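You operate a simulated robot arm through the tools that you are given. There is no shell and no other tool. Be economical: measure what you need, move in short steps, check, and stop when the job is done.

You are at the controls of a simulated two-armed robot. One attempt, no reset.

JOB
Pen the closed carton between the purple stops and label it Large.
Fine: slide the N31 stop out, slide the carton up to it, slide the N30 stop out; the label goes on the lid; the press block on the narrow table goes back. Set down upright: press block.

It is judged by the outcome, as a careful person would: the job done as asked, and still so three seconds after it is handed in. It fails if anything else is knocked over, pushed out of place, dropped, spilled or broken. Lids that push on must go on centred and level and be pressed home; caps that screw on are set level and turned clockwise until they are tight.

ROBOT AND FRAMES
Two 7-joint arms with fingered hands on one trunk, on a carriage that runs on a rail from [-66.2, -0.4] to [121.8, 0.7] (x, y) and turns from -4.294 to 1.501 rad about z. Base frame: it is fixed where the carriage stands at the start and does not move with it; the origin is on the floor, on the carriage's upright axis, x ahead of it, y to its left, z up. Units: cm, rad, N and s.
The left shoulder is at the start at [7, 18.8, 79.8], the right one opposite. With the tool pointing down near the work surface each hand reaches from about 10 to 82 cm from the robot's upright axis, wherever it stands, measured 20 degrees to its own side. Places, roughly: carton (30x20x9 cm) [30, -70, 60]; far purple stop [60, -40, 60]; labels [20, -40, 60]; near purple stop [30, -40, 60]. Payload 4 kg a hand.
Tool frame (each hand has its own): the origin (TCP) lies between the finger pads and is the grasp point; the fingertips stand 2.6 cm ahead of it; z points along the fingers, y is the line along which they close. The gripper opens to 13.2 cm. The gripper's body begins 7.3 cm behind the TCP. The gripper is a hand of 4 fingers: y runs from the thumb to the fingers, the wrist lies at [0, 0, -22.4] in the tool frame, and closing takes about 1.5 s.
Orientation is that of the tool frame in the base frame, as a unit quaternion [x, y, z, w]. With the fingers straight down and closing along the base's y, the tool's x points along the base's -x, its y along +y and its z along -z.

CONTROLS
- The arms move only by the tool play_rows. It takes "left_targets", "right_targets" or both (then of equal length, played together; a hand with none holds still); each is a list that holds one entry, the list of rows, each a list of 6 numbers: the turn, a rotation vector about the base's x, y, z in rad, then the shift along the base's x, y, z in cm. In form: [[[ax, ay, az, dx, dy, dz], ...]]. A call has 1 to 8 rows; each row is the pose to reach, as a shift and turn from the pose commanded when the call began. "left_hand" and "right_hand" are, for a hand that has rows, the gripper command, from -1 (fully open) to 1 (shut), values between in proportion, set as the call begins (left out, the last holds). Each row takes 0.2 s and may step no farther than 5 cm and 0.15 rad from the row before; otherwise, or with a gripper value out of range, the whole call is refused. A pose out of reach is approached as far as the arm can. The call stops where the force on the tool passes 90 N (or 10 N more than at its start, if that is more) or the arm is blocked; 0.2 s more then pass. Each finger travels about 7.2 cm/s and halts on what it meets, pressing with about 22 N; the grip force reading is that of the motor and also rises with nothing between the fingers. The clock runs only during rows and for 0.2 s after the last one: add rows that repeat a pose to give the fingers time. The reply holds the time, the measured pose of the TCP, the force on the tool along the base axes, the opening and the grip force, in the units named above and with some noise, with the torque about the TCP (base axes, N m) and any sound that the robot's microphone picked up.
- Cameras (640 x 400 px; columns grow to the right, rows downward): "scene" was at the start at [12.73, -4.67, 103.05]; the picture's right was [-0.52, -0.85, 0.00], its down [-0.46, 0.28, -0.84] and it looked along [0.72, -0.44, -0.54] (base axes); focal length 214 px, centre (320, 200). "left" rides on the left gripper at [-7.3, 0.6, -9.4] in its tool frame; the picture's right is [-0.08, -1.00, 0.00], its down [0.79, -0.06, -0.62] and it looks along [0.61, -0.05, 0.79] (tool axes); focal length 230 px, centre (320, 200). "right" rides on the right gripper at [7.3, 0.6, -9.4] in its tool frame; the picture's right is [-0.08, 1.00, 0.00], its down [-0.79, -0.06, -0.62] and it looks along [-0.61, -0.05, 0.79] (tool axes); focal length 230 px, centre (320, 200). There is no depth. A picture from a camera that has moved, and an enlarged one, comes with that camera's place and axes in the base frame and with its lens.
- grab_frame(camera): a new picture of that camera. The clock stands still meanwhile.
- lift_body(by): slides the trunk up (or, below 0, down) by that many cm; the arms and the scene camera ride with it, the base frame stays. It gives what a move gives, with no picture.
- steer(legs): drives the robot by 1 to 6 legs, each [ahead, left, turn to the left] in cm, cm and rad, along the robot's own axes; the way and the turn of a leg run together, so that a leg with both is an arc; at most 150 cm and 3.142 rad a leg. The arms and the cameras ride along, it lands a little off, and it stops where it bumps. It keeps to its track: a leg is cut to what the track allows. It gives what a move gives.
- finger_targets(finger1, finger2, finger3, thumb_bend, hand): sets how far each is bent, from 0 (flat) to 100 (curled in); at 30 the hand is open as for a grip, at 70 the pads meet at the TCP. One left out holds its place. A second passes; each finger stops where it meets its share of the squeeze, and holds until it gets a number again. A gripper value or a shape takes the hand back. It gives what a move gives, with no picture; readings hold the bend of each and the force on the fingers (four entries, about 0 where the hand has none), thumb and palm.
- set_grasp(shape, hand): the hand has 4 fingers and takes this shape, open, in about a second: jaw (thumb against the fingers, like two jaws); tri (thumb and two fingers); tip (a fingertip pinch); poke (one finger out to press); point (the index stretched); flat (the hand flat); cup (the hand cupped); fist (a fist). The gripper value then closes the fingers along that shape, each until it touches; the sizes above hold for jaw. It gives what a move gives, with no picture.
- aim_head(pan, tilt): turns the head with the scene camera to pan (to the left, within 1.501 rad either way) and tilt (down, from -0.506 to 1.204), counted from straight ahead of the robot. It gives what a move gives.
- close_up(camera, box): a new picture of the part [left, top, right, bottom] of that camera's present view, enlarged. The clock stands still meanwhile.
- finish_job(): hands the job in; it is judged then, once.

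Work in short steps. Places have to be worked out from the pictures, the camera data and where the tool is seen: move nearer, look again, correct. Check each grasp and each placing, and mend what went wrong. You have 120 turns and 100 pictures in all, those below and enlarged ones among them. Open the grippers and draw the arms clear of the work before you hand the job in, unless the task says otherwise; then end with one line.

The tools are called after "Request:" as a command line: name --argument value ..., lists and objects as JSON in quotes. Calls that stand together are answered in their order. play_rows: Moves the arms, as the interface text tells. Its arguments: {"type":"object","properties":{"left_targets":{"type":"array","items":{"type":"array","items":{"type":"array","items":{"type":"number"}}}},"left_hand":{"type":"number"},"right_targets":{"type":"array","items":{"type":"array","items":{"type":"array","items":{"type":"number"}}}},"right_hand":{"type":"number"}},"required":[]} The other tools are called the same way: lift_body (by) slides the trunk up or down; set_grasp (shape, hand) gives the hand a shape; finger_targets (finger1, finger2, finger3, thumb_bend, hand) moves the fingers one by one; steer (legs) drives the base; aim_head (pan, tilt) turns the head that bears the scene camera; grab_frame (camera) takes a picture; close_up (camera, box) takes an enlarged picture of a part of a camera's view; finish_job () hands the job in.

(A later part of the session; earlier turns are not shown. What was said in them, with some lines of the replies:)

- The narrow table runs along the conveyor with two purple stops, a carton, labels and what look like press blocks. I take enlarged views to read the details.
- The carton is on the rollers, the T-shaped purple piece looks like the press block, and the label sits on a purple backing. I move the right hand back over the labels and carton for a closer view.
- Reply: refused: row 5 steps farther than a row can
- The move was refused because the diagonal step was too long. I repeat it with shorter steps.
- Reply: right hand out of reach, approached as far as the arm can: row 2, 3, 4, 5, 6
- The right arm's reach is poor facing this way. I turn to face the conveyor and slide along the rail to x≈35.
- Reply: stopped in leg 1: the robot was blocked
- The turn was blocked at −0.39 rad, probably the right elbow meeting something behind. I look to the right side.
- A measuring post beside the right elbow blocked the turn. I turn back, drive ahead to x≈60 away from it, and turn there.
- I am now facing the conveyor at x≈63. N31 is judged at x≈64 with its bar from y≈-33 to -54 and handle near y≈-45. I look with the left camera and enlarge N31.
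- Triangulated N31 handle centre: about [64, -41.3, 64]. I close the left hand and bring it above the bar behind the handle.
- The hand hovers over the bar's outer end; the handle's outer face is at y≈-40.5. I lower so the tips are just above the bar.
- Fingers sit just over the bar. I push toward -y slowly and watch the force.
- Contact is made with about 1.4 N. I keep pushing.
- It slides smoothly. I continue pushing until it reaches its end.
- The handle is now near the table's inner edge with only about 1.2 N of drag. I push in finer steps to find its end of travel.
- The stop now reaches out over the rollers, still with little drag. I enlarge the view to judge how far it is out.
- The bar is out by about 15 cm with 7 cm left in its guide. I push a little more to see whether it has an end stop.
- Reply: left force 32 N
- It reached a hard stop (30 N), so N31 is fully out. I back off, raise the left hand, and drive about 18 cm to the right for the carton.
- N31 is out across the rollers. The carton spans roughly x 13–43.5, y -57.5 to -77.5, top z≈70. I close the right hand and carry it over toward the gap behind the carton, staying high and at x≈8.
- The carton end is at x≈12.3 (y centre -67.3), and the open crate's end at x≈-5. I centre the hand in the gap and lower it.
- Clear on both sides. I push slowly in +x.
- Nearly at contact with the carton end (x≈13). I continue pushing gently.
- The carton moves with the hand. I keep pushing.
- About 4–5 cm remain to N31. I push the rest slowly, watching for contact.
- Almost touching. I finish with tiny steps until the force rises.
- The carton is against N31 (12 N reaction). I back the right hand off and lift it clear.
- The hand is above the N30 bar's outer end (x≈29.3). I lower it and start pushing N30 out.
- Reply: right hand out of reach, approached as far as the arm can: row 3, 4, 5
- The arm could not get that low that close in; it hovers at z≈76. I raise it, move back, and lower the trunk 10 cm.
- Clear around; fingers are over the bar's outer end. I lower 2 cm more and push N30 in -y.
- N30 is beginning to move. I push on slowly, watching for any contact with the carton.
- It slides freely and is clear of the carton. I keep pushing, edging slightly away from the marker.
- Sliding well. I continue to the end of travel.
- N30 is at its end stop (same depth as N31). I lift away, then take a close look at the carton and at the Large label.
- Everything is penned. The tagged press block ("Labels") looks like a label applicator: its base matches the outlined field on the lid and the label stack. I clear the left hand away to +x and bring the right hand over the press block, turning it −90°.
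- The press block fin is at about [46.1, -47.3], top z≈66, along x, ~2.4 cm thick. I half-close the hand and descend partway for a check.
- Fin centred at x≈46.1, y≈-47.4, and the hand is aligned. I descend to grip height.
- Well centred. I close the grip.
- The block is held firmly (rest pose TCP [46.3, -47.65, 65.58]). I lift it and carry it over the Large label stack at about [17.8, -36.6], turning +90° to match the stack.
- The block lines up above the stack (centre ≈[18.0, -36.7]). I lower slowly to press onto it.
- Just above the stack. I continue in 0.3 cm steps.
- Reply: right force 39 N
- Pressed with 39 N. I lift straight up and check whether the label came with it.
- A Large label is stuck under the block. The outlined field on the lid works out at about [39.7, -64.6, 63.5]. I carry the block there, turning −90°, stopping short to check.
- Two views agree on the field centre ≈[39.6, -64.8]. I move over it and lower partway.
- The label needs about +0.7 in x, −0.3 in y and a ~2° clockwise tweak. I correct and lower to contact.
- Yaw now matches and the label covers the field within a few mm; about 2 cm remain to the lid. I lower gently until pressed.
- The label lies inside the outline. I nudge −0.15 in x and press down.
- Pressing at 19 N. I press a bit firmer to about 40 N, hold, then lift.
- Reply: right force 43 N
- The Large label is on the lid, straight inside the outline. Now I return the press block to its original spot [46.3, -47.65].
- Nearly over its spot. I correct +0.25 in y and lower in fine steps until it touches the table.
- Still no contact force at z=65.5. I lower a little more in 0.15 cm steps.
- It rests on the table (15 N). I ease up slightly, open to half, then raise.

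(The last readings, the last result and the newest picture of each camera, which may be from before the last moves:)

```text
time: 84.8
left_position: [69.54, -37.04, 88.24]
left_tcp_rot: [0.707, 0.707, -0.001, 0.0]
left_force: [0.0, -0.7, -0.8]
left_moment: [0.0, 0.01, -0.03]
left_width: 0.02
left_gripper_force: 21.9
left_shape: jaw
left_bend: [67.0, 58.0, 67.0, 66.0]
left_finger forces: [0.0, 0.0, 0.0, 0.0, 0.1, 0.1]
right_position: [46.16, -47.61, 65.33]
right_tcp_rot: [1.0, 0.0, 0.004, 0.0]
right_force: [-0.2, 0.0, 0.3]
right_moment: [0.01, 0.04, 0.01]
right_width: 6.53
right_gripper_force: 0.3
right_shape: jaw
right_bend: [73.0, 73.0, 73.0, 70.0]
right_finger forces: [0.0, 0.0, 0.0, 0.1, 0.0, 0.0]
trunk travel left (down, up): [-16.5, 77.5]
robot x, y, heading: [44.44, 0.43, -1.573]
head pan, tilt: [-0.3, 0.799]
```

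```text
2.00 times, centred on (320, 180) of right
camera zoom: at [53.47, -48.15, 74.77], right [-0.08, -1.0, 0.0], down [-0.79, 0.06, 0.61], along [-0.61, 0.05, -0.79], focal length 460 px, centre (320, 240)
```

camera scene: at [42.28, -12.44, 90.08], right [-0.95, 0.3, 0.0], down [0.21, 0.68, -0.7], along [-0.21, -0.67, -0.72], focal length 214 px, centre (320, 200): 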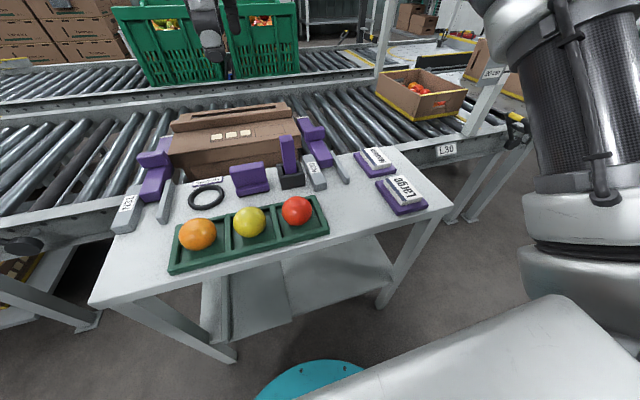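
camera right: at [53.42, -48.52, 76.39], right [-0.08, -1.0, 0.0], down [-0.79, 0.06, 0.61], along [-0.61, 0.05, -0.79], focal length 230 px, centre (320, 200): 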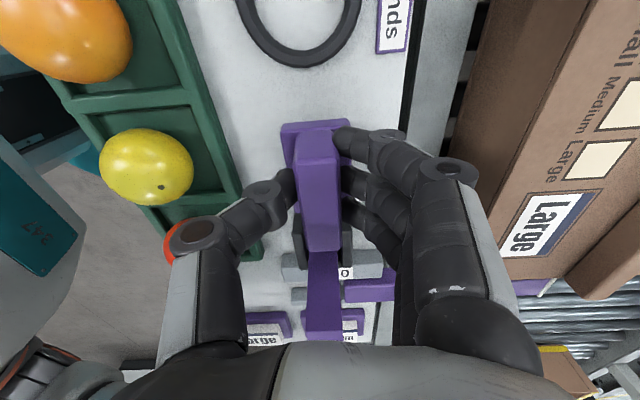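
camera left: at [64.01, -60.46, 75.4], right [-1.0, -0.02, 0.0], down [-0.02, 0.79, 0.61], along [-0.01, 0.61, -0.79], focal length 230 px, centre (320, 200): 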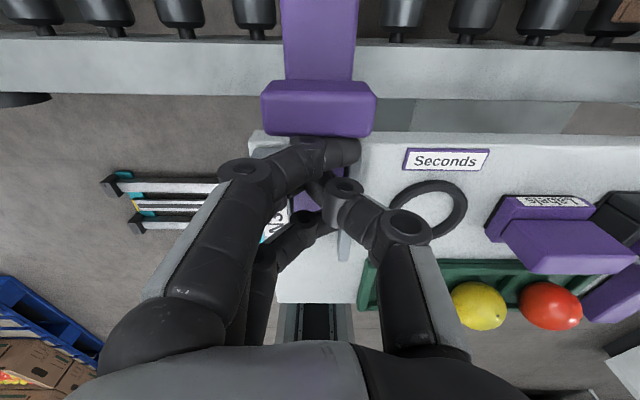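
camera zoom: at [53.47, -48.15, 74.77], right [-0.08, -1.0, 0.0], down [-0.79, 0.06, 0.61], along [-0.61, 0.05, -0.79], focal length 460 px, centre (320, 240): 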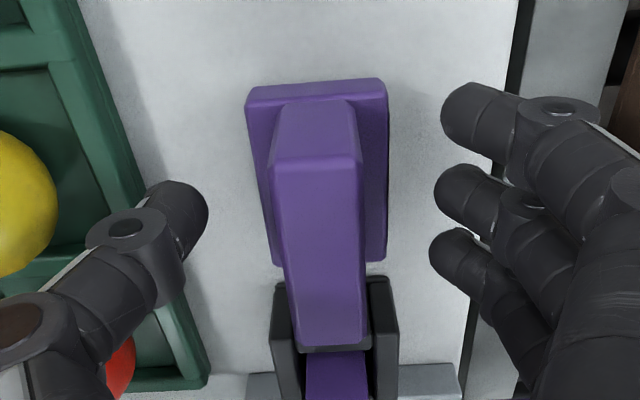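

The block stands upright at its place and the fingers are free on both sides. I raise the hand straight up and withdraw it, then check the whole scene.

Request:
play_rows --right_targets '[[[0, 0, 0, 0, 0, 3], [0, 0, 0, 0, 0, 7], [0, 0, 0, 0, 0, 11.5], [0, 0, 0, 0, 0, 16], [0, 0, 0, -3, 3, 19], [0, 0, 0, -6, 6, 21], [0, 0, 0, -9, 9, 22], [0, 0, 0, -12, 12, 22]]]'

Request:
play_rows --left_targets '[[[0, 0, 0, 0, 0, 0], [0, 0, 0, 0, 0, 0], [0, 0, 0, 0, 0, 0], [0, 0, 0, 0, 0, 0], [0, 0, 0, 0, 0, 0]]]' --left_hand -1 --right_targets '[[[0, 0, 0, -3, 2, 0], [0, 0, 0, -6, 3, 0], [0, 0, 0, -9, 4, 0], [0, 0, 0, -9, 4, 0], [0, 0, 0, -9, 4, 0]]]' --right_hand -1

Request:
grab_frame --camera "scene"

Request:
close_up --camera "scene" --box '[110, 80, 350, 220]'

```text
refused: row 5 steps farther than a row can; nothing moved
```

```text
time: 86.0
left_position: [69.57, -37.02, 88.18]
left_tcp_rot: [0.708, 0.706, -0.002, 0.001]
left_force: [-0.3, 0.1, -0.2]
left_moment: [-0.01, 0.02, -0.01]
left_width: 13.19
left_gripper_force: 0.0
left_shape: jaw
left_bend: [30.0, 30.0, 30.0, 30.0]
left_finger forces: [0.0, 0.0, 0.0, 0.0, 0.1, 0.1]
right_position: [37.34, -43.63, 65.31]
right_tcp_rot: [1.0, -0.001, 0.002, 0.0]
right_force: [0.2, -1.0, -0.3]
right_moment: [-0.01, -0.06, -0.01]
right_width: 13.19
right_gripper_force: 0.1
right_shape: jaw
right_bend: [30.0, 30.0, 30.0, 30.0]
right_finger forces: [0.1, 0.0, 0.0, 0.0, 0.0, 0.0]
trunk travel left (down, up): [-16.5, 77.5]
robot x, y, heading: [44.48, 0.46, -1.572]
head pan, tilt: [-0.3, 0.799]
```

```text
16 pictures are left
camera scene: at [42.28, -12.45, 90.08], right [-0.95, 0.3, 0.0], down [0.21, 0.68, -0.7], along [-0.21, -0.67, -0.72], focal length 214 px, centre (320, 200)
```

scene: 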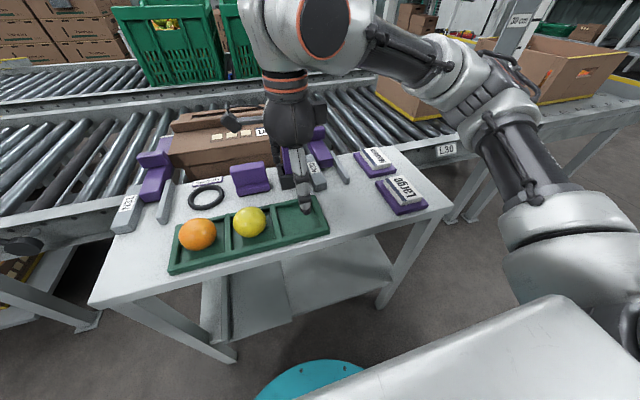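

```text
2.67 times, centred on (230, 150) of scene
camera zoom: at [42.28, -12.45, 90.08], right [-0.95, 0.3, 0.0], down [0.21, 0.68, -0.7], along [-0.21, -0.67, -0.72], focal length 572 px, centre (560, 333)
```

zoom: 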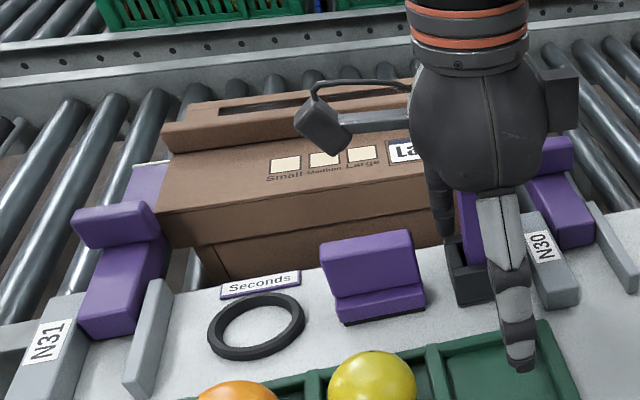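

The first move was refused, so the hand shifted sideways at low height — I must check what it touched, especially the tomato and marker.

Request:
grab_frame --camera "right"

Request:
grab_frame --camera "left"

```text
14 pictures are left
camera right: at [44.6, -44.18, 74.71], right [-0.08, -1.0, 0.0], down [-0.79, 0.06, 0.61], along [-0.61, 0.05, -0.79], focal length 230 px, centre (320, 200)
```

right: 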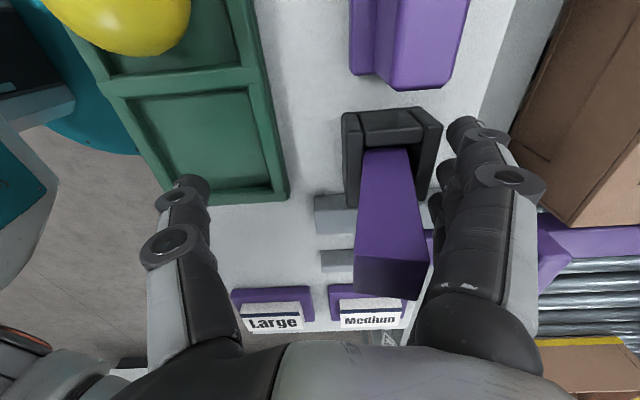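

```text
13 pictures are left
camera left: at [70.06, -44.25, 97.57], right [-1.0, -0.08, 0.0], down [-0.06, 0.79, 0.61], along [-0.05, 0.61, -0.79], focal length 230 px, centre (320, 200)
```

left: 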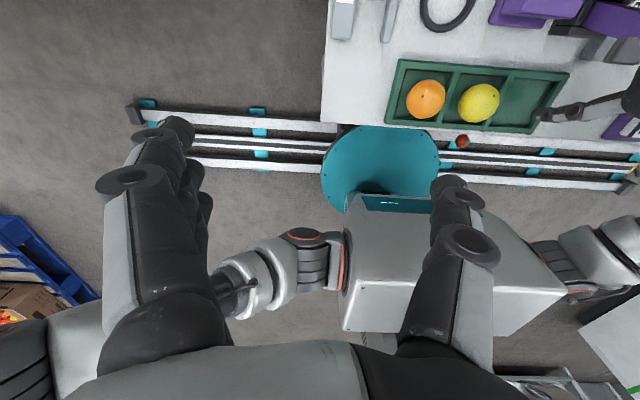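

The tomato was knocked off: its cell is empty and it lies on the floor near the rail, about [5, -8.5]. The marker and press block are still in place. I first raise the hand straight up, then try to retrieve the tomato.

Request:
play_rows --right_targets '[[[0, 0, 0, 0, 0, 3], [0, 0, 0, 0, 0, 7], [0, 0, 0, 0, 0, 11.5], [0, 0, 0, 0, 0, 16], [0, 0, 0, 0, 0, 20]]]'

Request:
aim_head --pan -1.2 --tilt 1.1

Request:
grab_frame --camera "scene"

```text
time: 87.2
left_position: [69.6, -36.9, 88.23]
left_tcp_rot: [0.708, 0.706, -0.002, 0.0]
left_force: [0.3, -0.1, -0.4]
left_moment: [0.0, 0.01, 0.0]
left_width: 13.17
left_gripper_force: 0.0
left_shape: jaw
left_bend: [30.0, 30.0, 30.0, 30.0]
left_finger forces: [0.0, 0.0, 0.0, 0.0, 0.1, 0.2]
right_position: [37.51, -43.51, 85.03]
right_tcp_rot: [1.0, 0.0, 0.003, 0.0]
right_force: [-0.2, -0.1, 0.4]
right_moment: [0.0, -0.01, -0.01]
right_width: 13.18
right_gripper_force: 0.0
right_shape: jaw
right_bend: [30.0, 30.0, 30.0, 30.0]
right_finger forces: [0.0, 0.1, 0.0, 0.0, 0.1, 0.0]
trunk travel left (down, up): [-16.5, 77.5]
robot x, y, heading: [44.81, -0.08, -1.573]
head pan, tilt: [-0.3, 0.799]
```

```text
time: 88.4
left_position: [69.55, -36.98, 88.18]
left_tcp_rot: [0.708, 0.706, -0.001, 0.0]
left_force: [-0.1, 0.5, -0.7]
left_moment: [-0.01, -0.01, 0.03]
left_width: 13.18
left_gripper_force: 0.1
left_shape: jaw
left_bend: [30.0, 30.0, 30.0, 30.0]
left_finger forces: [0.1, 0.1, 0.0, 0.0, 0.0, 0.0]
right_position: [37.45, -43.5, 84.96]
right_tcp_rot: [1.0, 0.0, 0.004, -0.001]
right_force: [0.4, 0.1, -0.7]
right_moment: [-0.01, -0.02, 0.01]
right_width: 13.21
right_gripper_force: 0.0
right_shape: jaw
right_bend: [30.0, 30.0, 30.0, 30.0]
right_finger forces: [0.0, 0.1, 0.0, 0.0, 0.0, 0.0]
trunk travel left (down, up): [-16.5, 77.5]
robot x, y, heading: [44.38, 0.48, -1.57]
head pan, tilt: [-1.201, 1.1]
```

```text
12 pictures are left
camera scene: at [38.8, -7.02, 87.91], right [-0.36, 0.93, 0.0], down [0.83, 0.32, -0.45], along [-0.42, -0.16, -0.89], focal length 214 px, centre (320, 200)
```

scene: 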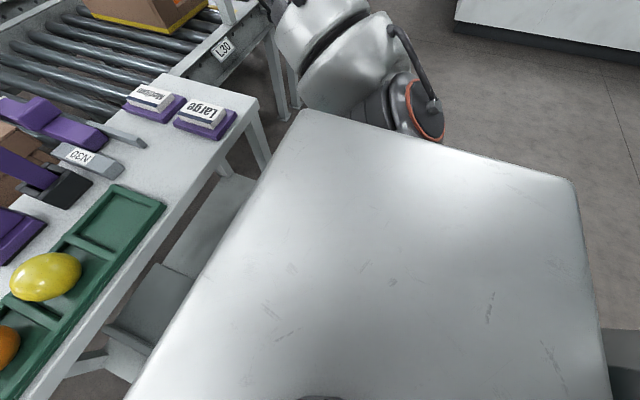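

The tomato is hidden by the body. I drive to x≈62 and turn to face −x so both arms can reach that stretch of floor, then look.

Request:
steer --legs '[[0, 18, 0], [0, 0, -1.57]]'

Request:
aim_head --pan 0.1 --tilt 0.95

Request:
grab_frame --camera "scene"

```text
time: 93.8
left_position: [25.02, -24.57, 88.21]
left_tcp_rot: [1.0, -0.001, -0.001, -0.001]
left_force: [0.0, 0.4, -0.6]
left_moment: [0.04, 0.03, -0.05]
left_width: 13.19
left_gripper_force: 0.0
left_shape: jaw
left_bend: [30.0, 30.0, 30.0, 30.0]
left_finger forces: [0.0, 0.0, 0.0, 0.1, 0.1, 0.0]
right_position: [18.66, 7.49, 84.86]
right_tcp_rot: [-0.706, 0.708, -0.002, -0.003]
right_force: [1.1, -1.1, -0.1]
right_moment: [0.01, -0.03, -0.01]
right_width: 13.18
right_gripper_force: 0.0
right_shape: jaw
right_bend: [30.0, 30.0, 30.0, 30.0]
right_finger forces: [0.1, 0.1, 0.1, 0.0, 0.0, 0.1]
trunk travel left (down, up): [-16.5, 77.5]
robot x, y, heading: [62.11, 0.46, 3.137]
head pan, tilt: [-1.201, 1.1]
```

```text
time: 95.2
left_position: [25.0, -24.47, 88.26]
left_tcp_rot: [1.0, -0.002, -0.001, 0.0]
left_force: [0.4, -0.4, -0.4]
left_moment: [0.0, 0.01, 0.01]
left_width: 13.17
left_gripper_force: 0.1
left_shape: jaw
left_bend: [30.0, 30.0, 30.0, 30.0]
left_finger forces: [0.1, 0.0, 0.0, 0.0, 0.0, 0.0]
right_position: [18.73, 7.52, 85.0]
right_tcp_rot: [-0.706, 0.708, -0.003, -0.002]
right_force: [-0.5, 0.4, 0.2]
right_moment: [-0.01, 0.02, -0.01]
right_width: 13.16
right_gripper_force: 0.1
right_shape: jaw
right_bend: [30.0, 30.0, 30.0, 30.0]
right_finger forces: [0.1, 0.0, 0.0, 0.0, 0.1, 0.0]
trunk travel left (down, up): [-16.5, 77.5]
robot x, y, heading: [62.56, 0.32, 3.139]
head pan, tilt: [0.099, 0.949]
```

```text
11 pictures are left
camera scene: at [50.18, -0.32, 88.93], right [-0.1, 1.0, 0.0], down [0.81, 0.08, -0.58], along [-0.58, -0.06, -0.81], focal length 214 px, centre (320, 200)
```

scene: 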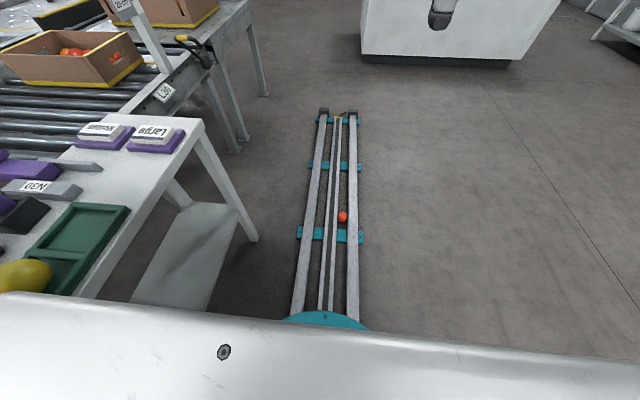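

The tomato rests on the rail track near x≈-2, y≈4.5. I zoom in to see how it lies between the beams.

Request:
close_up --camera "scene" --box '[300, 180, 380, 250]'

```text
5.71 times, centred on (340, 215) of scene
camera zoom: at [50.18, -0.32, 88.93], right [-0.1, 1.0, 0.0], down [0.81, 0.08, -0.58], along [-0.58, -0.06, -0.81], focal length 1226 px, centre (206, 114)
```

zoom: 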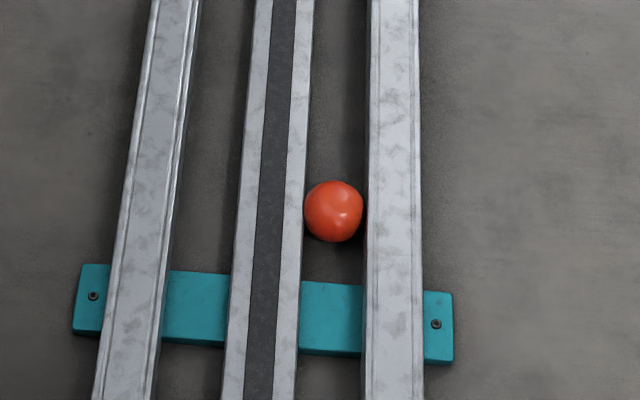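

The tomato (about 5 cm across) sits in the groove between two beams. I drive 10 cm nearer, give the right hand a fingertip-pinch shape and descend above it for a look.

Request:
steer --legs '[[10, 0, 0]]'

Request:
set_grasp --hand "right" --shape "tip"

Request:
play_rows --right_targets '[[[0, 0, 0, -2, 0, -4.5], [0, 0, 0, -4, 0, -9], [0, 0, 0, -6, 0, -13.5], [0, 0, 0, -8, 0, -18], [0, 0, 0, -9, -1, -22.7], [0, 0, 0, -10, -2, -27.4], [0, 0, 0, -10, -3, -32.1], [0, 0, 0, -10, -3, -36.9]]]'

Request:
play_rows --right_targets '[[[0, 0, 0, 0, 0, -4.8], [0, 0, 0, 0, 0, -9.6], [0, 0, 0, 0, 0, -14.4], [0, 0, 0, 0, 0, -19.2], [0, 0, 0, 0, 0, -24], [0, 0, 0, 0, 0, -28]]]'

Request:
grab_frame --camera "right"

```text
time: 96.4
left_position: [15.16, -24.76, 88.32]
left_tcp_rot: [1.0, -0.001, -0.001, -0.002]
left_force: [-0.1, -0.4, -0.4]
left_moment: [0.01, -0.06, 0.0]
left_width: 13.23
left_gripper_force: 0.1
left_shape: jaw
left_bend: [30.0, 30.0, 30.0, 30.0]
left_finger forces: [0.0, 0.1, 0.0, 0.1, 0.0, 0.0]
right_position: [8.66, 7.43, 84.94]
right_tcp_rot: [-0.707, 0.707, -0.002, -0.002]
right_force: [-0.4, -0.5, -0.5]
right_moment: [-0.01, 0.0, -0.01]
right_width: 13.17
right_gripper_force: 0.1
right_shape: jaw
right_bend: [30.0, 30.0, 30.0, 30.0]
right_finger forces: [0.1, 0.0, 0.0, 0.0, 0.0, 0.0]
trunk travel left (down, up): [-16.5, 77.5]
robot x, y, heading: [52.62, 0.36, 3.138]
head pan, tilt: [0.099, 0.949]
```

```text
time: 97.3
left_position: [15.09, -24.68, 88.18]
left_tcp_rot: [1.0, -0.001, -0.001, -0.001]
left_force: [0.0, 0.7, 0.3]
left_moment: [-0.02, 0.01, 0.01]
left_width: 13.18
left_gripper_force: 0.1
left_shape: jaw
left_bend: [30.0, 30.0, 30.0, 30.0]
left_finger forces: [0.0, 0.1, 0.0, 0.0, 0.0, 0.0]
right_position: [8.7, 7.47, 84.91]
right_tcp_rot: [-0.706, 0.708, -0.003, -0.003]
right_force: [1.0, -0.3, -0.1]
right_moment: [0.0, -0.02, 0.02]
right_width: 13.21
right_gripper_force: 0.0
right_shape: tip
right_bend: [0.0, 30.0, 0.0, 30.0]
right_finger forces: [0.0, 0.0, 0.1, 0.0, 0.1, 0.0]
trunk travel left (down, up): [-16.5, 77.5]
robot x, y, heading: [52.3, 0.08, 3.136]
head pan, tilt: [0.099, 0.949]
```

```text
time: 99.1
left_position: [15.07, -24.61, 88.22]
left_tcp_rot: [1.0, -0.002, 0.0, -0.001]
left_force: [0.2, 0.3, 0.7]
left_moment: [0.01, -0.01, 0.02]
left_width: 13.17
left_gripper_force: 0.2
left_shape: jaw
left_bend: [30.0, 30.0, 30.0, 30.0]
left_finger forces: [0.1, 0.0, 0.0, 0.0, 0.0, 0.0]
right_position: [-1.39, 4.5, 48.13]
right_tcp_rot: [-0.706, 0.708, -0.002, -0.003]
right_force: [-0.4, 0.1, 0.3]
right_moment: [0.01, 0.0, 0.01]
right_width: 13.18
right_gripper_force: 0.1
right_shape: tip
right_bend: [0.0, 30.0, 0.0, 30.0]
right_finger forces: [0.0, 0.0, 0.0, 0.0, 0.1, 0.0]
trunk travel left (down, up): [-16.5, 77.5]
robot x, y, heading: [52.41, 0.54, 3.133]
head pan, tilt: [0.099, 0.949]
```

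```text
time: 100.5
left_position: [15.03, -24.6, 88.21]
left_tcp_rot: [1.0, -0.001, -0.001, -0.001]
left_force: [0.6, 0.0, 1.0]
left_moment: [0.01, 0.0, 0.03]
left_width: 13.19
left_gripper_force: 0.0
left_shape: jaw
left_bend: [30.0, 30.0, 30.0, 30.0]
left_finger forces: [0.1, 0.0, 0.0, 0.0, 0.1, 0.0]
right_position: [-1.12, 4.67, 19.8]
right_tcp_rot: [-0.706, 0.708, -0.001, -0.002]
right_force: [0.0, -0.8, -1.5]
right_moment: [0.0, 0.02, 0.02]
right_width: 13.2
right_gripper_force: 0.0
right_shape: tip
right_bend: [0.0, 30.0, 0.0, 30.0]
right_finger forces: [0.0, 0.0, 0.1, 0.1, 0.0, 0.0]
trunk travel left (down, up): [-16.5, 77.5]
robot x, y, heading: [52.63, 0.55, 3.136]
head pan, tilt: [0.099, 0.949]
```

```text
9 pictures are left
camera right: at [-1.68, -2.72, 29.34], right [-1.0, 0.08, 0.0], down [0.06, 0.79, 0.61], along [0.05, 0.61, -0.79], focal length 230 px, centre (320, 200)
```

right: 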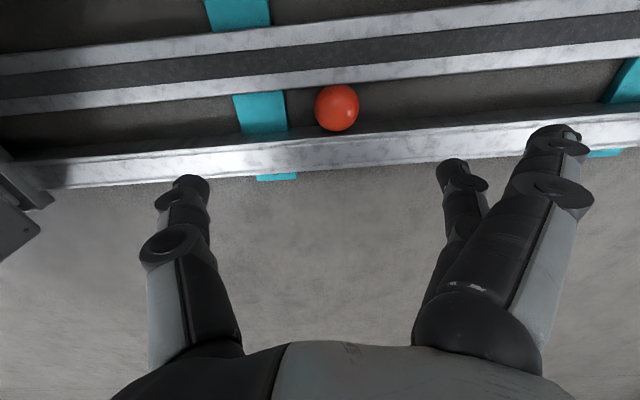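

The tomato is at about [-2.9, 5.05, 2.7], sunk between beams ~5.5 cm high. I curl the outer fingers away, narrow the pinch, and centre over it.

Request:
finger_targets --hand "right" --finger1 100 --finger2 45 --finger3 100 --thumb_bend 45

Request:
play_rows --right_targets '[[[0, 0, 0, -0.9, 0.2, -3], [0, 0, 0, -1.78, 0.38, -6]]]'

Request:
grab_frame --camera "right"

```text
time: 101.5
left_position: [15.1, -24.62, 88.26]
left_tcp_rot: [1.0, -0.001, -0.001, -0.001]
left_force: [0.4, 0.0, 0.2]
left_moment: [0.01, 0.04, 0.03]
left_width: 13.2
left_gripper_force: 0.2
left_shape: jaw
left_bend: [30.0, 30.0, 30.0, 30.0]
left_finger forces: [0.0, 0.0, 0.0, 0.1, 0.1, 0.0]
right_position: [-1.08, 4.44, 19.9]
right_tcp_rot: [-0.707, 0.708, -0.003, -0.003]
right_force: [0.8, 0.4, -0.2]
right_moment: [0.01, 0.0, -0.04]
right_width: 5.07
right_gripper_force: 0.1
right_shape: fingers
right_bend: [100.0, 45.0, 100.0, 45.0]
right_finger forces: [0.0, 0.1, 0.1, 0.0, 0.0, 0.0]
trunk travel left (down, up): [-16.5, 77.5]
robot x, y, heading: [52.48, 0.18, 3.137]
head pan, tilt: [0.099, 0.949]
```

```text
time: 102.1
left_position: [15.07, -24.61, 88.37]
left_tcp_rot: [1.0, -0.001, -0.002, -0.002]
left_force: [-0.2, 0.8, -0.3]
left_moment: [0.01, -0.01, 0.03]
left_width: 13.18
left_gripper_force: 0.0
left_shape: jaw
left_bend: [30.0, 30.0, 30.0, 30.0]
left_finger forces: [0.0, 0.1, 0.1, 0.0, 0.1, 0.0]
right_position: [-2.96, 4.91, 13.99]
right_tcp_rot: [-0.706, 0.708, -0.002, -0.002]
right_force: [-0.8, -0.5, 0.3]
right_moment: [0.04, 0.0, -0.01]
right_width: 5.07
right_gripper_force: 0.0
right_shape: fingers
right_bend: [100.0, 45.0, 100.0, 45.0]
right_finger forces: [0.0, 0.0, 0.0, 0.0, 0.0, 0.1]
trunk travel left (down, up): [-16.5, 77.5]
robot x, y, heading: [52.36, 0.19, 3.136]
head pan, tilt: [0.099, 0.949]
```

```text
8 pictures are left
camera right: at [-3.58, -2.44, 23.42], right [-1.0, 0.08, 0.0], down [0.06, 0.79, 0.61], along [0.05, 0.61, -0.79], focal length 230 px, centre (320, 200)
```

right: 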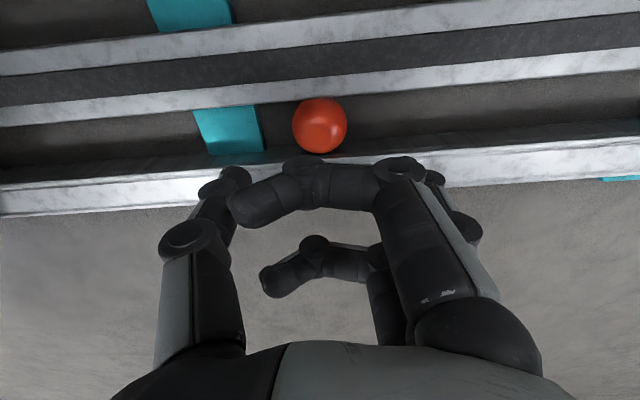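

Aligned over the tomato. I widen the pinch to about 8 cm and descend into the groove.

Request:
finger_targets --hand "right" --finger2 38 --thumb_bend 38

Request:
play_rows --right_targets '[[[0, 0, 0, 0, 0.05, -3], [0, 0, 0, 0, 0.05, -5.5], [0, 0, 0, 0, 0.05, -7.5], [0, 0, 0, 0, 0.05, -8.5], [0, 0, 0, 0, 0.05, -9.2]]]'

Request:
grab_frame --camera "right"

```text
time: 103.1
left_position: [15.11, -24.6, 88.24]
left_tcp_rot: [1.0, 0.0, 0.0, -0.001]
left_force: [-0.2, 0.1, 0.1]
left_moment: [-0.01, 0.03, -0.03]
left_width: 13.21
left_gripper_force: 0.1
left_shape: jaw
left_bend: [30.0, 30.0, 30.0, 30.0]
left_finger forces: [0.1, 0.0, 0.1, 0.0, 0.0, 0.0]
right_position: [-2.94, 4.84, 13.95]
right_tcp_rot: [-0.707, 0.708, -0.003, -0.001]
right_force: [0.2, -0.7, 0.3]
right_moment: [0.02, 0.02, 0.01]
right_width: 5.49
right_gripper_force: 0.1
right_shape: fingers
right_bend: [100.0, 38.0, 100.0, 38.0]
right_finger forces: [0.0, 0.0, 0.0, 0.0, 0.0, 0.1]
trunk travel left (down, up): [-16.5, 77.5]
robot x, y, heading: [52.59, 0.49, 3.136]
head pan, tilt: [0.099, 0.949]
```

```text
time: 104.3
left_position: [15.0, -24.57, 88.16]
left_tcp_rot: [1.0, -0.001, -0.002, 0.0]
left_force: [0.1, 0.2, 0.8]
left_moment: [0.02, 0.0, 0.0]
left_width: 13.19
left_gripper_force: 0.1
left_shape: jaw
left_bend: [30.0, 30.0, 30.0, 30.0]
left_finger forces: [0.0, 0.1, 0.0, 0.1, 0.0, 0.1]
right_position: [-2.93, 4.91, 4.78]
right_tcp_rot: [0.707, -0.707, 0.003, 0.003]
right_force: [-1.1, -0.7, 0.2]
right_moment: [-0.02, -0.02, 0.0]
right_width: 5.48
right_gripper_force: 0.1
right_shape: fingers
right_bend: [100.0, 38.0, 100.0, 38.0]
right_finger forces: [0.0, 0.0, 0.1, 0.1, 0.0, 0.1]
trunk travel left (down, up): [-16.5, 77.5]
robot x, y, heading: [52.18, 0.62, 3.132]
head pan, tilt: [0.099, 0.949]
```

```text
7 pictures are left
camera right: at [-3.45, -2.33, 14.23], right [-1.0, 0.08, 0.0], down [0.06, 0.79, 0.61], along [0.05, 0.61, -0.79], focal length 230 px, centre (320, 200)
```

right: 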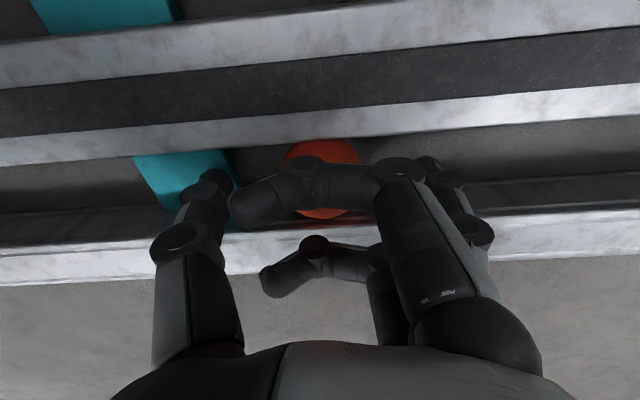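

Thumb and finger straddle the tomato with no contact. I close the pinch.

Request:
finger_targets --hand "right" --finger2 72 --thumb_bend 72

Request:
finger_targets --hand "right" --finger2 80 --thumb_bend 80

Request:
grab_frame --camera "right"

```text
time: 105.3
left_position: [14.97, -24.54, 88.36]
left_tcp_rot: [1.0, -0.002, -0.001, -0.001]
left_force: [0.5, 0.9, -0.2]
left_moment: [-0.01, -0.02, 0.02]
left_width: 13.2
left_gripper_force: 0.0
left_shape: jaw
left_bend: [30.0, 30.0, 30.0, 30.0]
left_finger forces: [0.1, 0.0, 0.1, 0.0, 0.1, 0.0]
right_position: [-2.94, 4.99, 4.9]
right_tcp_rot: [-0.707, 0.707, -0.003, -0.003]
right_force: [0.7, -1.3, -0.5]
right_moment: [-0.06, 0.01, 0.02]
right_width: 4.02
right_gripper_force: 10.0
right_shape: fingers
right_bend: [100.0, 48.0, 100.0, 67.0]
right_finger forces: [0.1, 9.5, 0.0, 0.0, 9.5, 0.1]
trunk travel left (down, up): [-16.5, 77.5]
robot x, y, heading: [52.24, 0.55, 3.144]
head pan, tilt: [0.099, 0.949]
```

```text
time: 106.3
left_position: [15.06, -24.64, 88.35]
left_tcp_rot: [1.0, -0.001, -0.001, -0.001]
left_force: [-0.5, -0.3, -0.1]
left_moment: [0.04, 0.01, 0.02]
left_width: 13.18
left_gripper_force: 0.1
left_shape: jaw
left_bend: [30.0, 30.0, 30.0, 30.0]
left_finger forces: [0.1, 0.1, 0.0, 0.0, 0.0, 0.0]
right_position: [-2.97, 4.9, 4.74]
right_tcp_rot: [-0.706, 0.708, -0.003, -0.002]
right_force: [0.5, -1.5, -0.5]
right_moment: [-0.04, -0.01, 0.08]
right_width: 3.71
right_gripper_force: 9.6
right_shape: fingers
right_bend: [100.0, 39.0, 100.0, 76.0]
right_finger forces: [0.0, 9.0, 0.0, 0.1, 9.4, 0.1]
trunk travel left (down, up): [-16.5, 77.5]
robot x, y, heading: [52.56, 0.34, 3.137]
head pan, tilt: [0.099, 0.949]
```

```text
6 pictures are left
camera right: at [-3.45, -2.35, 14.26], right [-1.0, 0.08, 0.0], down [0.06, 0.79, 0.61], along [0.05, 0.61, -0.79], focal length 230 px, centre (320, 200)
```

right: 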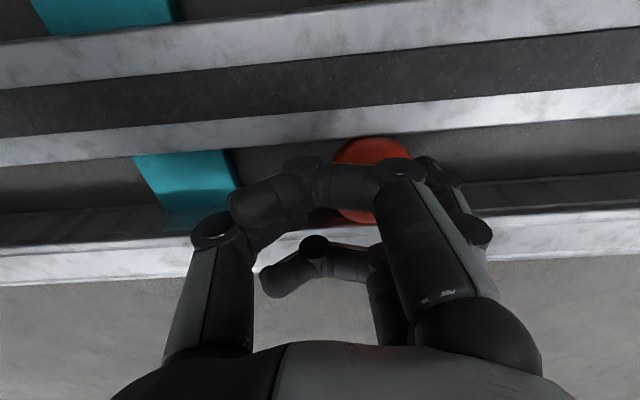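

Tomato is pinched with about 9 N on each side. I lift slowly and check.

Request:
play_rows --right_targets '[[[0, 0, 0, 0, 0, 1.5], [0, 0, 0, 0, 0, 3.5], [0, 0, 0, 0, 0, 6], [0, 0, 0, 0, 0, 9], [0, 0, 0, 0, 0, 12]]]'

Request:
close_up --camera "right" --box '[120, 60, 520, 310]'

```text
time: 107.5
left_position: [15.02, -24.67, 88.25]
left_tcp_rot: [1.0, -0.001, 0.0, -0.001]
left_force: [0.2, -0.5, 0.3]
left_moment: [-0.02, -0.01, -0.01]
left_width: 13.19
left_gripper_force: 0.1
left_shape: jaw
left_bend: [30.0, 30.0, 30.0, 30.0]
left_finger forces: [0.0, 0.0, 0.0, 0.0, 0.0, 0.0]
right_position: [-3.31, 5.08, 16.74]
right_tcp_rot: [-0.706, 0.708, -0.001, -0.001]
right_force: [-0.7, 0.0, -1.6]
right_moment: [-0.03, -0.05, 0.01]
right_width: 3.7
right_gripper_force: 9.3
right_shape: fingers
right_bend: [100.0, 39.0, 100.0, 76.0]
right_finger forces: [0.0, 8.7, 0.0, 0.0, 8.8, 0.0]
trunk travel left (down, up): [-16.5, 77.5]
robot x, y, heading: [52.17, 0.7, 3.135]
head pan, tilt: [0.099, 0.949]
```

```text
1.60 times, centred on (320, 185) of right
camera zoom: at [-3.82, -2.28, 26.23], right [-1.0, 0.08, 0.0], down [0.06, 0.79, 0.61], along [0.05, 0.61, -0.79], focal length 368 px, centre (320, 224)
```

zoom: 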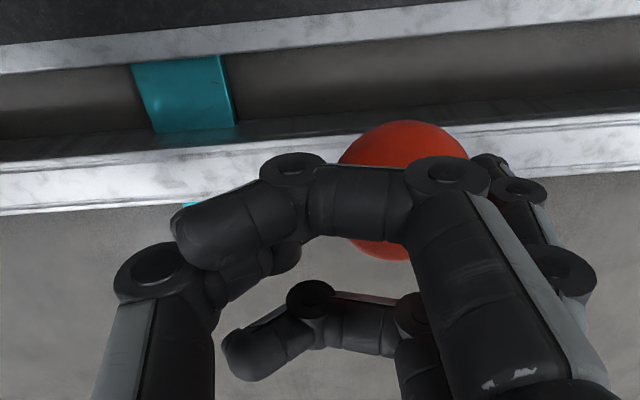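

The tomato is held, offset about 3 cm toward the finger side and 2.2 cm below the TCP. I raise it to z≈85.

Request:
play_rows --right_targets '[[[0, 0, 0, 1, 0, 4.5], [0, 0, 0, 2, 0, 9], [0, 0, 0, 3, 0, 13.5], [0, 0, 0, 4, 0, 18], [0, 0, 0, 5, 0, 22.5], [0, 0, 0, 6, 0, 27], [0, 0, 0, 7, 0, 31.5], [0, 0, 0, 8, 0, 36]]]'

Request:
play_rows --right_targets '[[[0, 0, 0, 0.6, 0, 4.5], [0, 0, 0, 1.2, 0, 9], [0, 0, 0, 1.8, 0, 13.5], [0, 0, 0, 2.4, 0, 18], [0, 0, 0, 3, 0, 22.5], [0, 0, 0, 3.6, 0, 27], [0, 0, 0, 4, 0, 31.5], [0, 0, 0, 4, 0, 33]]]'

Request:
steer --legs '[[-10, 0, 0], [0, 0, 1.57], [0, -19, 0]]'

Request:
aim_head --pan -0.2 --tilt 0.9

Request:
grab_frame --camera "scene"

```text
time: 109.3
left_position: [15.09, -24.56, 88.09]
left_tcp_rot: [1.0, 0.0, -0.001, 0.0]
left_force: [-0.1, 0.0, 0.6]
left_moment: [0.02, 0.0, -0.02]
left_width: 13.18
left_gripper_force: 0.1
left_shape: jaw
left_bend: [30.0, 30.0, 30.0, 30.0]
left_finger forces: [0.1, 0.1, 0.1, 0.2, 0.1, 0.1]
right_position: [4.97, 4.88, 53.13]
right_tcp_rot: [-0.706, 0.708, -0.002, -0.002]
right_force: [-0.4, -0.1, -1.4]
right_moment: [0.01, -0.01, 0.01]
right_width: 3.72
right_gripper_force: 8.3
right_shape: fingers
right_bend: [100.0, 39.0, 100.0, 76.0]
right_finger forces: [0.1, 8.2, 0.1, 0.1, 8.3, 0.0]
trunk travel left (down, up): [-16.5, 77.5]
robot x, y, heading: [52.31, 0.28, 3.139]
head pan, tilt: [0.099, 0.949]
```

```text
time: 111.1
left_position: [15.01, -24.73, 88.19]
left_tcp_rot: [1.0, -0.001, 0.0, -0.001]
left_force: [-0.2, 0.4, 0.5]
left_moment: [0.02, 0.01, 0.0]
left_width: 13.18
left_gripper_force: 0.1
left_shape: jaw
left_bend: [30.0, 30.0, 30.0, 30.0]
left_finger forces: [0.0, 0.0, 0.0, 0.0, 0.1, 0.0]
right_position: [8.67, 4.94, 85.84]
right_tcp_rot: [-0.706, 0.708, -0.002, -0.002]
right_force: [0.0, -0.7, -0.6]
right_moment: [-0.01, 0.01, -0.01]
right_width: 3.72
right_gripper_force: 7.9
right_shape: fingers
right_bend: [100.0, 39.0, 100.0, 76.0]
right_finger forces: [0.0, 8.2, 0.1, 0.0, 8.0, 0.0]
trunk travel left (down, up): [-16.5, 77.5]
robot x, y, heading: [52.12, -0.06, 3.136]
head pan, tilt: [0.099, 0.949]
```

```text
time: 117.2
left_position: [68.68, -37.16, 88.3]
left_tcp_rot: [0.71, 0.704, -0.001, 0.001]
left_force: [0.6, 0.0, -0.4]
left_moment: [-0.01, -0.04, -0.01]
left_width: 13.19
left_gripper_force: 0.1
left_shape: jaw
left_bend: [30.0, 30.0, 30.0, 30.0]
left_finger forces: [0.1, 0.0, 0.0, 0.0, 0.1, 0.0]
right_position: [38.95, -43.48, 85.85]
right_tcp_rot: [1.0, -0.004, 0.003, 0.001]
right_force: [-0.2, 0.3, -0.6]
right_moment: [0.04, 0.01, 0.03]
right_width: 3.74
right_gripper_force: 7.3
right_shape: fingers
right_bend: [100.0, 39.0, 100.0, 77.0]
right_finger forces: [0.0, 7.8, 0.1, 0.0, 7.7, 0.0]
trunk travel left (down, up): [-16.5, 77.5]
robot x, y, heading: [43.72, -0.02, -1.579]
head pan, tilt: [0.099, 0.949]
```

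```text
time: 118.0
left_position: [68.67, -37.21, 88.23]
left_tcp_rot: [0.71, 0.704, -0.001, 0.0]
left_force: [-0.6, -0.2, -0.1]
left_moment: [-0.02, -0.01, 0.03]
left_width: 13.19
left_gripper_force: 0.2
left_shape: jaw
left_bend: [30.0, 30.0, 30.0, 30.0]
left_finger forces: [0.0, 0.1, 0.0, 0.0, 0.0, 0.0]
right_position: [39.03, -43.52, 85.74]
right_tcp_rot: [1.0, -0.004, 0.004, 0.0]
right_force: [-0.5, 0.5, -0.9]
right_moment: [0.05, -0.02, -0.01]
right_width: 3.72
right_gripper_force: 7.8
right_shape: fingers
right_bend: [100.0, 39.0, 100.0, 77.0]
right_finger forces: [0.1, 7.9, 0.1, 0.1, 7.7, 0.1]
trunk travel left (down, up): [-16.5, 77.5]
robot x, y, heading: [43.96, -0.06, -1.581]
head pan, tilt: [-0.201, 0.901]
```

```text
4 pictures are left
camera scene: at [42.48, -12.13, 89.29], right [-0.98, 0.21, 0.0], down [0.16, 0.77, -0.62], along [-0.13, -0.61, -0.78], focal length 214 px, centre (320, 200)
```

scene: 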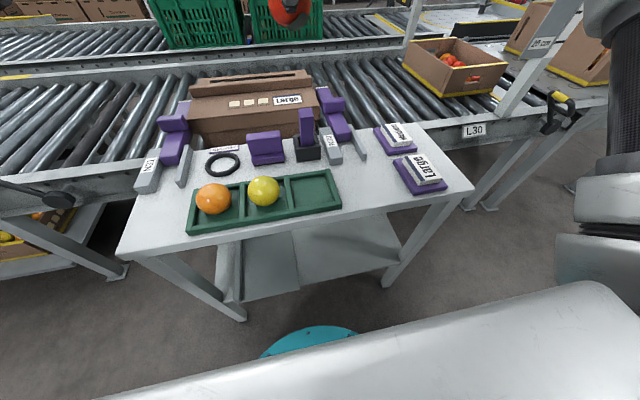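

The empty cell centre is about [38.1, -36.8], so the TCP must go to about [38.5, -33.8]. I move over and lower most of the way.

Request:
play_rows --right_targets '[[[0, 0, 0, -0.3, 4.8, 0], [0, 0, 0, -0.55, 9.7, 0], [0, 0, 0, -0.55, 9.7, -4.8], [0, 0, 0, -0.55, 9.7, -9.6], [0, 0, 0, -0.55, 9.7, -14], [0, 0, 0, -0.55, 9.7, -17.5]]]'

Request:
close_up --camera "scene" --box '[220, 110, 380, 240]'

```text
time: 119.4
left_position: [68.68, -37.17, 88.22]
left_tcp_rot: [0.711, 0.704, -0.001, 0.001]
left_force: [0.6, 0.1, -0.4]
left_moment: [0.01, -0.02, 0.0]
left_width: 13.19
left_gripper_force: 0.0
left_shape: jaw
left_bend: [30.0, 30.0, 30.0, 30.0]
left_finger forces: [0.0, 0.0, 0.0, 0.0, 0.0, 0.0]
right_position: [38.49, -33.92, 68.34]
right_tcp_rot: [1.0, -0.004, 0.004, 0.0]
right_force: [-0.4, 0.2, -0.4]
right_moment: [0.02, 0.0, -0.01]
right_width: 3.71
right_gripper_force: 7.4
right_shape: fingers
right_bend: [100.0, 39.0, 100.0, 77.0]
right_finger forces: [0.1, 7.7, 0.1, 0.0, 7.7, 0.0]
trunk travel left (down, up): [-16.5, 77.5]
robot x, y, heading: [44.52, 0.28, -1.577]
head pan, tilt: [-0.201, 0.901]
```

```text
3.08 times, centred on (300, 175) of scene
camera zoom: at [42.46, -12.15, 89.29], right [-0.98, 0.21, 0.0], down [0.16, 0.77, -0.62], along [-0.13, -0.61, -0.78], focal length 660 px, centre (382, 277)
```

zoom: 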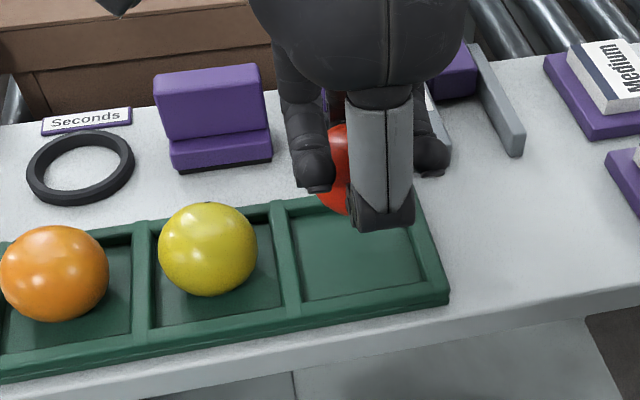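

The tomato hangs slightly too far in −y compared with the lemon's cell line. I shift +1 in y and lower gently.

Request:
play_rows --right_targets '[[[0, 0, 0, 0, 1, 0], [0, 0, 0, 0, 1, -1], [0, 0, 0, 0, 1, -1.8], [0, 0, 0, 0, 1, -2.2], [0, 0, 0, 0, 1, -2.5]]]'

```text
time: 120.6
left_position: [68.54, -37.22, 88.26]
left_tcp_rot: [0.71, 0.704, -0.001, 0.0]
left_force: [0.6, -0.3, 0.1]
left_moment: [0.01, 0.0, -0.02]
left_width: 13.21
left_gripper_force: 0.0
left_shape: jaw
left_bend: [30.0, 30.0, 30.0, 30.0]
left_finger forces: [0.1, 0.0, 0.0, 0.0, 0.0, 0.0]
right_position: [38.45, -32.82, 65.74]
right_tcp_rot: [1.0, -0.004, 0.004, 0.0]
right_force: [-0.2, -0.1, 0.2]
right_moment: [0.01, -0.01, 0.0]
right_width: 3.73
right_gripper_force: 7.4
right_shape: fingers
right_bend: [100.0, 39.0, 100.0, 77.0]
right_finger forces: [0.1, 7.7, 0.0, 0.0, 7.7, 0.0]
trunk travel left (down, up): [-16.5, 77.5]
robot x, y, heading: [43.96, 0.29, -1.581]
head pan, tilt: [-0.201, 0.901]
```

No contact yet; I lower a bit more in small steps.

Request:
play_rows --right_targets '[[[0, 0, 0, 0, 0, -0.25], [0, 0, 0, 0, 0, -0.5]]]'

```text
time: 121.2
left_position: [68.56, -37.21, 88.13]
left_tcp_rot: [0.71, 0.705, -0.001, -0.001]
left_force: [0.2, 0.0, -0.4]
left_moment: [-0.01, 0.04, 0.02]
left_width: 13.18
left_gripper_force: 0.1
left_shape: jaw
left_bend: [30.0, 30.0, 30.0, 30.0]
left_finger forces: [0.0, 0.1, 0.1, 0.1, 0.0, 0.0]
right_position: [38.44, -32.92, 65.27]
right_tcp_rot: [1.0, -0.004, 0.003, 0.0]
right_force: [-0.4, 0.3, 0.0]
right_moment: [0.05, 0.01, -0.02]
right_width: 3.7
right_gripper_force: 7.4
right_shape: fingers
right_bend: [100.0, 39.0, 100.0, 77.0]
right_finger forces: [0.0, 7.7, 0.1, 0.0, 7.5, 0.0]
trunk travel left (down, up): [-16.5, 77.5]
robot x, y, heading: [44.11, 0.55, -1.583]
head pan, tilt: [-0.201, 0.901]
```

Still free. I continue until touch.

Request:
play_rows --right_targets '[[[0, 0, 0, 0, 0, -0.25], [0, 0, 0, 0, 0, -0.5], [0, 0, 0, 0, 0, -0.7]]]'

Request:
close_up --camera "scene" --box '[220, 110, 380, 240]'

```text
time: 122.0
left_position: [68.56, -37.16, 88.28]
left_tcp_rot: [0.71, 0.704, -0.002, 0.001]
left_force: [0.7, 0.9, -0.6]
left_moment: [-0.02, -0.03, 0.01]
left_width: 13.21
left_gripper_force: 0.1
left_shape: jaw
left_bend: [30.0, 30.0, 30.0, 30.0]
left_finger forces: [0.1, 0.0, 0.1, 0.0, 0.0, 0.0]
right_position: [38.53, -32.81, 64.81]
right_tcp_rot: [1.0, -0.004, 0.004, 0.0]
right_force: [1.1, 0.3, 6.7]
right_moment: [-0.17, -0.02, 0.0]
right_width: 3.65
right_gripper_force: 9.3
right_shape: fingers
right_bend: [100.0, 38.0, 100.0, 79.0]
right_finger forces: [0.0, 9.5, 0.0, 0.0, 10.2, 0.1]
trunk travel left (down, up): [-16.5, 77.5]
robot x, y, heading: [43.99, 0.34, -1.583]
head pan, tilt: [-0.201, 0.901]
```

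```text
3.08 times, centred on (300, 175) of scene
camera zoom: at [42.48, -12.1, 89.31], right [-0.98, 0.21, 0.0], down [0.16, 0.77, -0.62], along [-0.13, -0.61, -0.78], focal length 660 px, centre (382, 277)
```

zoom: 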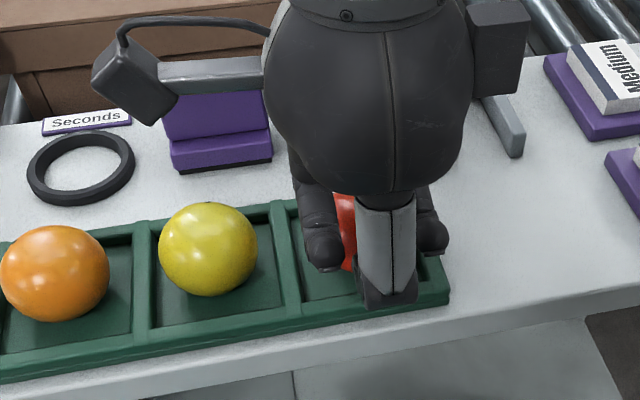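

The tomato touches the cell floor (6.7 N). I open finger and thumb a little on both sides, then lift straight up.

Request:
finger_targets --hand "right" --finger2 30 --thumb_bend 55

Request:
play_rows --right_targets '[[[0, 0, 0, 0, 0, 1.5], [0, 0, 0, 0, 0, 4], [0, 0, 0, 0, 0, 8], [0, 0, 0, 0, 0, 12.5], [0, 0, 0, 0, 0, 17], [0, 0, 0, 0, 0, 21]]]'

```text
time: 123.0
left_position: [68.74, -37.16, 88.29]
left_tcp_rot: [0.71, 0.704, -0.001, 0.0]
left_force: [0.4, -0.2, 0.8]
left_moment: [-0.01, 0.03, 0.04]
left_width: 13.18
left_gripper_force: 0.0
left_shape: jaw
left_bend: [30.0, 30.0, 30.0, 30.0]
left_finger forces: [0.1, 0.0, 0.0, 0.0, 0.0, 0.1]
right_position: [38.44, -32.74, 64.67]
right_tcp_rot: [1.0, -0.004, 0.004, 0.0]
right_force: [-1.0, 0.9, -0.3]
right_moment: [0.0, 0.02, -0.03]
right_width: 4.48
right_gripper_force: 0.0
right_shape: fingers
right_bend: [100.0, 30.0, 100.0, 55.0]
right_finger forces: [0.0, 0.0, 0.1, 0.0, 0.1, 0.0]
trunk travel left (down, up): [-16.5, 77.5]
robot x, y, heading: [44.03, 0.08, -1.583]
head pan, tilt: [-0.201, 0.901]
```

```text
time: 124.4
left_position: [68.64, -37.17, 88.21]
left_tcp_rot: [0.71, 0.704, -0.001, 0.0]
left_force: [-0.3, 1.9, -0.6]
left_moment: [0.01, 0.05, -0.01]
left_width: 13.21
left_gripper_force: 0.1
left_shape: jaw
left_bend: [30.0, 30.0, 30.0, 30.0]
left_finger forces: [0.0, 0.2, 0.0, 0.0, 0.0, 0.0]
right_position: [38.36, -32.69, 85.4]
right_tcp_rot: [1.0, -0.005, 0.003, 0.0]
right_force: [0.7, 0.0, -0.1]
right_moment: [0.0, 0.02, -0.01]
right_width: 4.49
right_gripper_force: 0.0
right_shape: fingers
right_bend: [100.0, 30.0, 100.0, 55.0]
right_finger forces: [0.1, 0.0, 0.1, 0.0, 0.1, 0.0]
trunk travel left (down, up): [-16.5, 77.5]
robot x, y, heading: [43.8, 0.6, -1.579]
head pan, tilt: [-0.201, 0.901]
```

Released. Now at safe height, I open the right hand fully, draw it back away from the work, and check the scene.

Request:
set_grasp --hand "right" --shape "jaw"

Request:
play_rows --right_targets '[[[0, 0, 0, -4, 1, 1], [0, 0, 0, -8, 2, 2], [0, 0, 0, -12, 3, 3], [0, 0, 0, -16, 4, 3]]]' --right_hand -1

Request:
close_up --camera "scene" --box '[110, 50, 490, 290]'

```text
time: 125.3
left_position: [68.67, -37.18, 88.22]
left_tcp_rot: [0.711, 0.704, -0.001, 0.0]
left_force: [0.7, 0.1, 0.3]
left_moment: [0.05, 0.02, 0.01]
left_width: 13.19
left_gripper_force: 0.0
left_shape: jaw
left_bend: [30.0, 30.0, 30.0, 30.0]
left_finger forces: [0.0, 0.0, 0.0, 0.1, 0.1, 0.0]
right_position: [38.39, -32.83, 85.34]
right_tcp_rot: [1.0, -0.004, 0.003, 0.0]
right_force: [-0.7, -0.8, -0.1]
right_moment: [-0.02, 0.03, 0.0]
right_width: 13.17
right_gripper_force: 0.1
right_shape: jaw
right_bend: [30.0, 30.0, 30.0, 30.0]
right_finger forces: [0.1, 0.0, 0.0, 0.0, 0.0, 0.1]
trunk travel left (down, up): [-16.5, 77.5]
robot x, y, heading: [43.88, 0.22, -1.583]
head pan, tilt: [-0.201, 0.901]
```

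```text
time: 126.3
left_position: [68.6, -37.13, 88.08]
left_tcp_rot: [0.71, 0.704, -0.001, 0.001]
left_force: [0.4, -0.3, 0.0]
left_moment: [0.01, 0.0, -0.01]
left_width: 13.2
left_gripper_force: 0.1
left_shape: jaw
left_bend: [30.0, 30.0, 30.0, 30.0]
left_finger forces: [0.0, 0.0, 0.0, 0.0, 0.1, 0.0]
right_position: [22.64, -28.54, 88.45]
right_tcp_rot: [1.0, -0.003, 0.004, 0.0]
right_force: [0.0, 0.4, -0.3]
right_moment: [0.0, 0.03, -0.05]
right_width: 13.22
right_gripper_force: 0.0
right_shape: jaw
right_bend: [30.0, 30.0, 30.0, 30.0]
right_finger forces: [0.0, 0.0, 0.0, 0.0, 0.1, 0.0]
trunk travel left (down, up): [-16.5, 77.5]
robot x, y, heading: [43.88, 0.59, -1.579]
head pan, tilt: [-0.201, 0.901]
```

```text
1.67 times, centred on (300, 170) of scene
camera zoom: at [42.42, -12.1, 89.3], right [-0.98, 0.21, 0.0], down [0.16, 0.77, -0.62], along [-0.13, -0.61, -0.78], focal length 358 px, centre (353, 250)
```

zoom: 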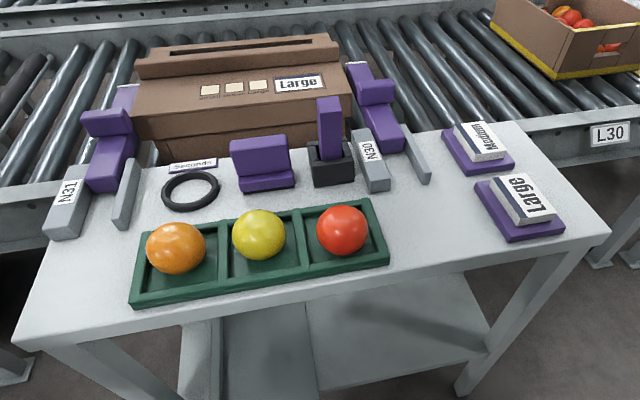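

The picture shows both stops out with the carton between them, the Large label straight on the lid, and the press block upright in its place. The tomato is back in its cell, and both hands are open and clear, so I hand the job in.

Request:
finish_job

```text
The job is handed in.
```

The carton is penned between N31 and N30, the Large label is on its lid, and the press block is back upright in its place. One mishap: while drawing the right hand away I knocked the tomato from its tray to the floor; I picked it up and put it back in its cell.
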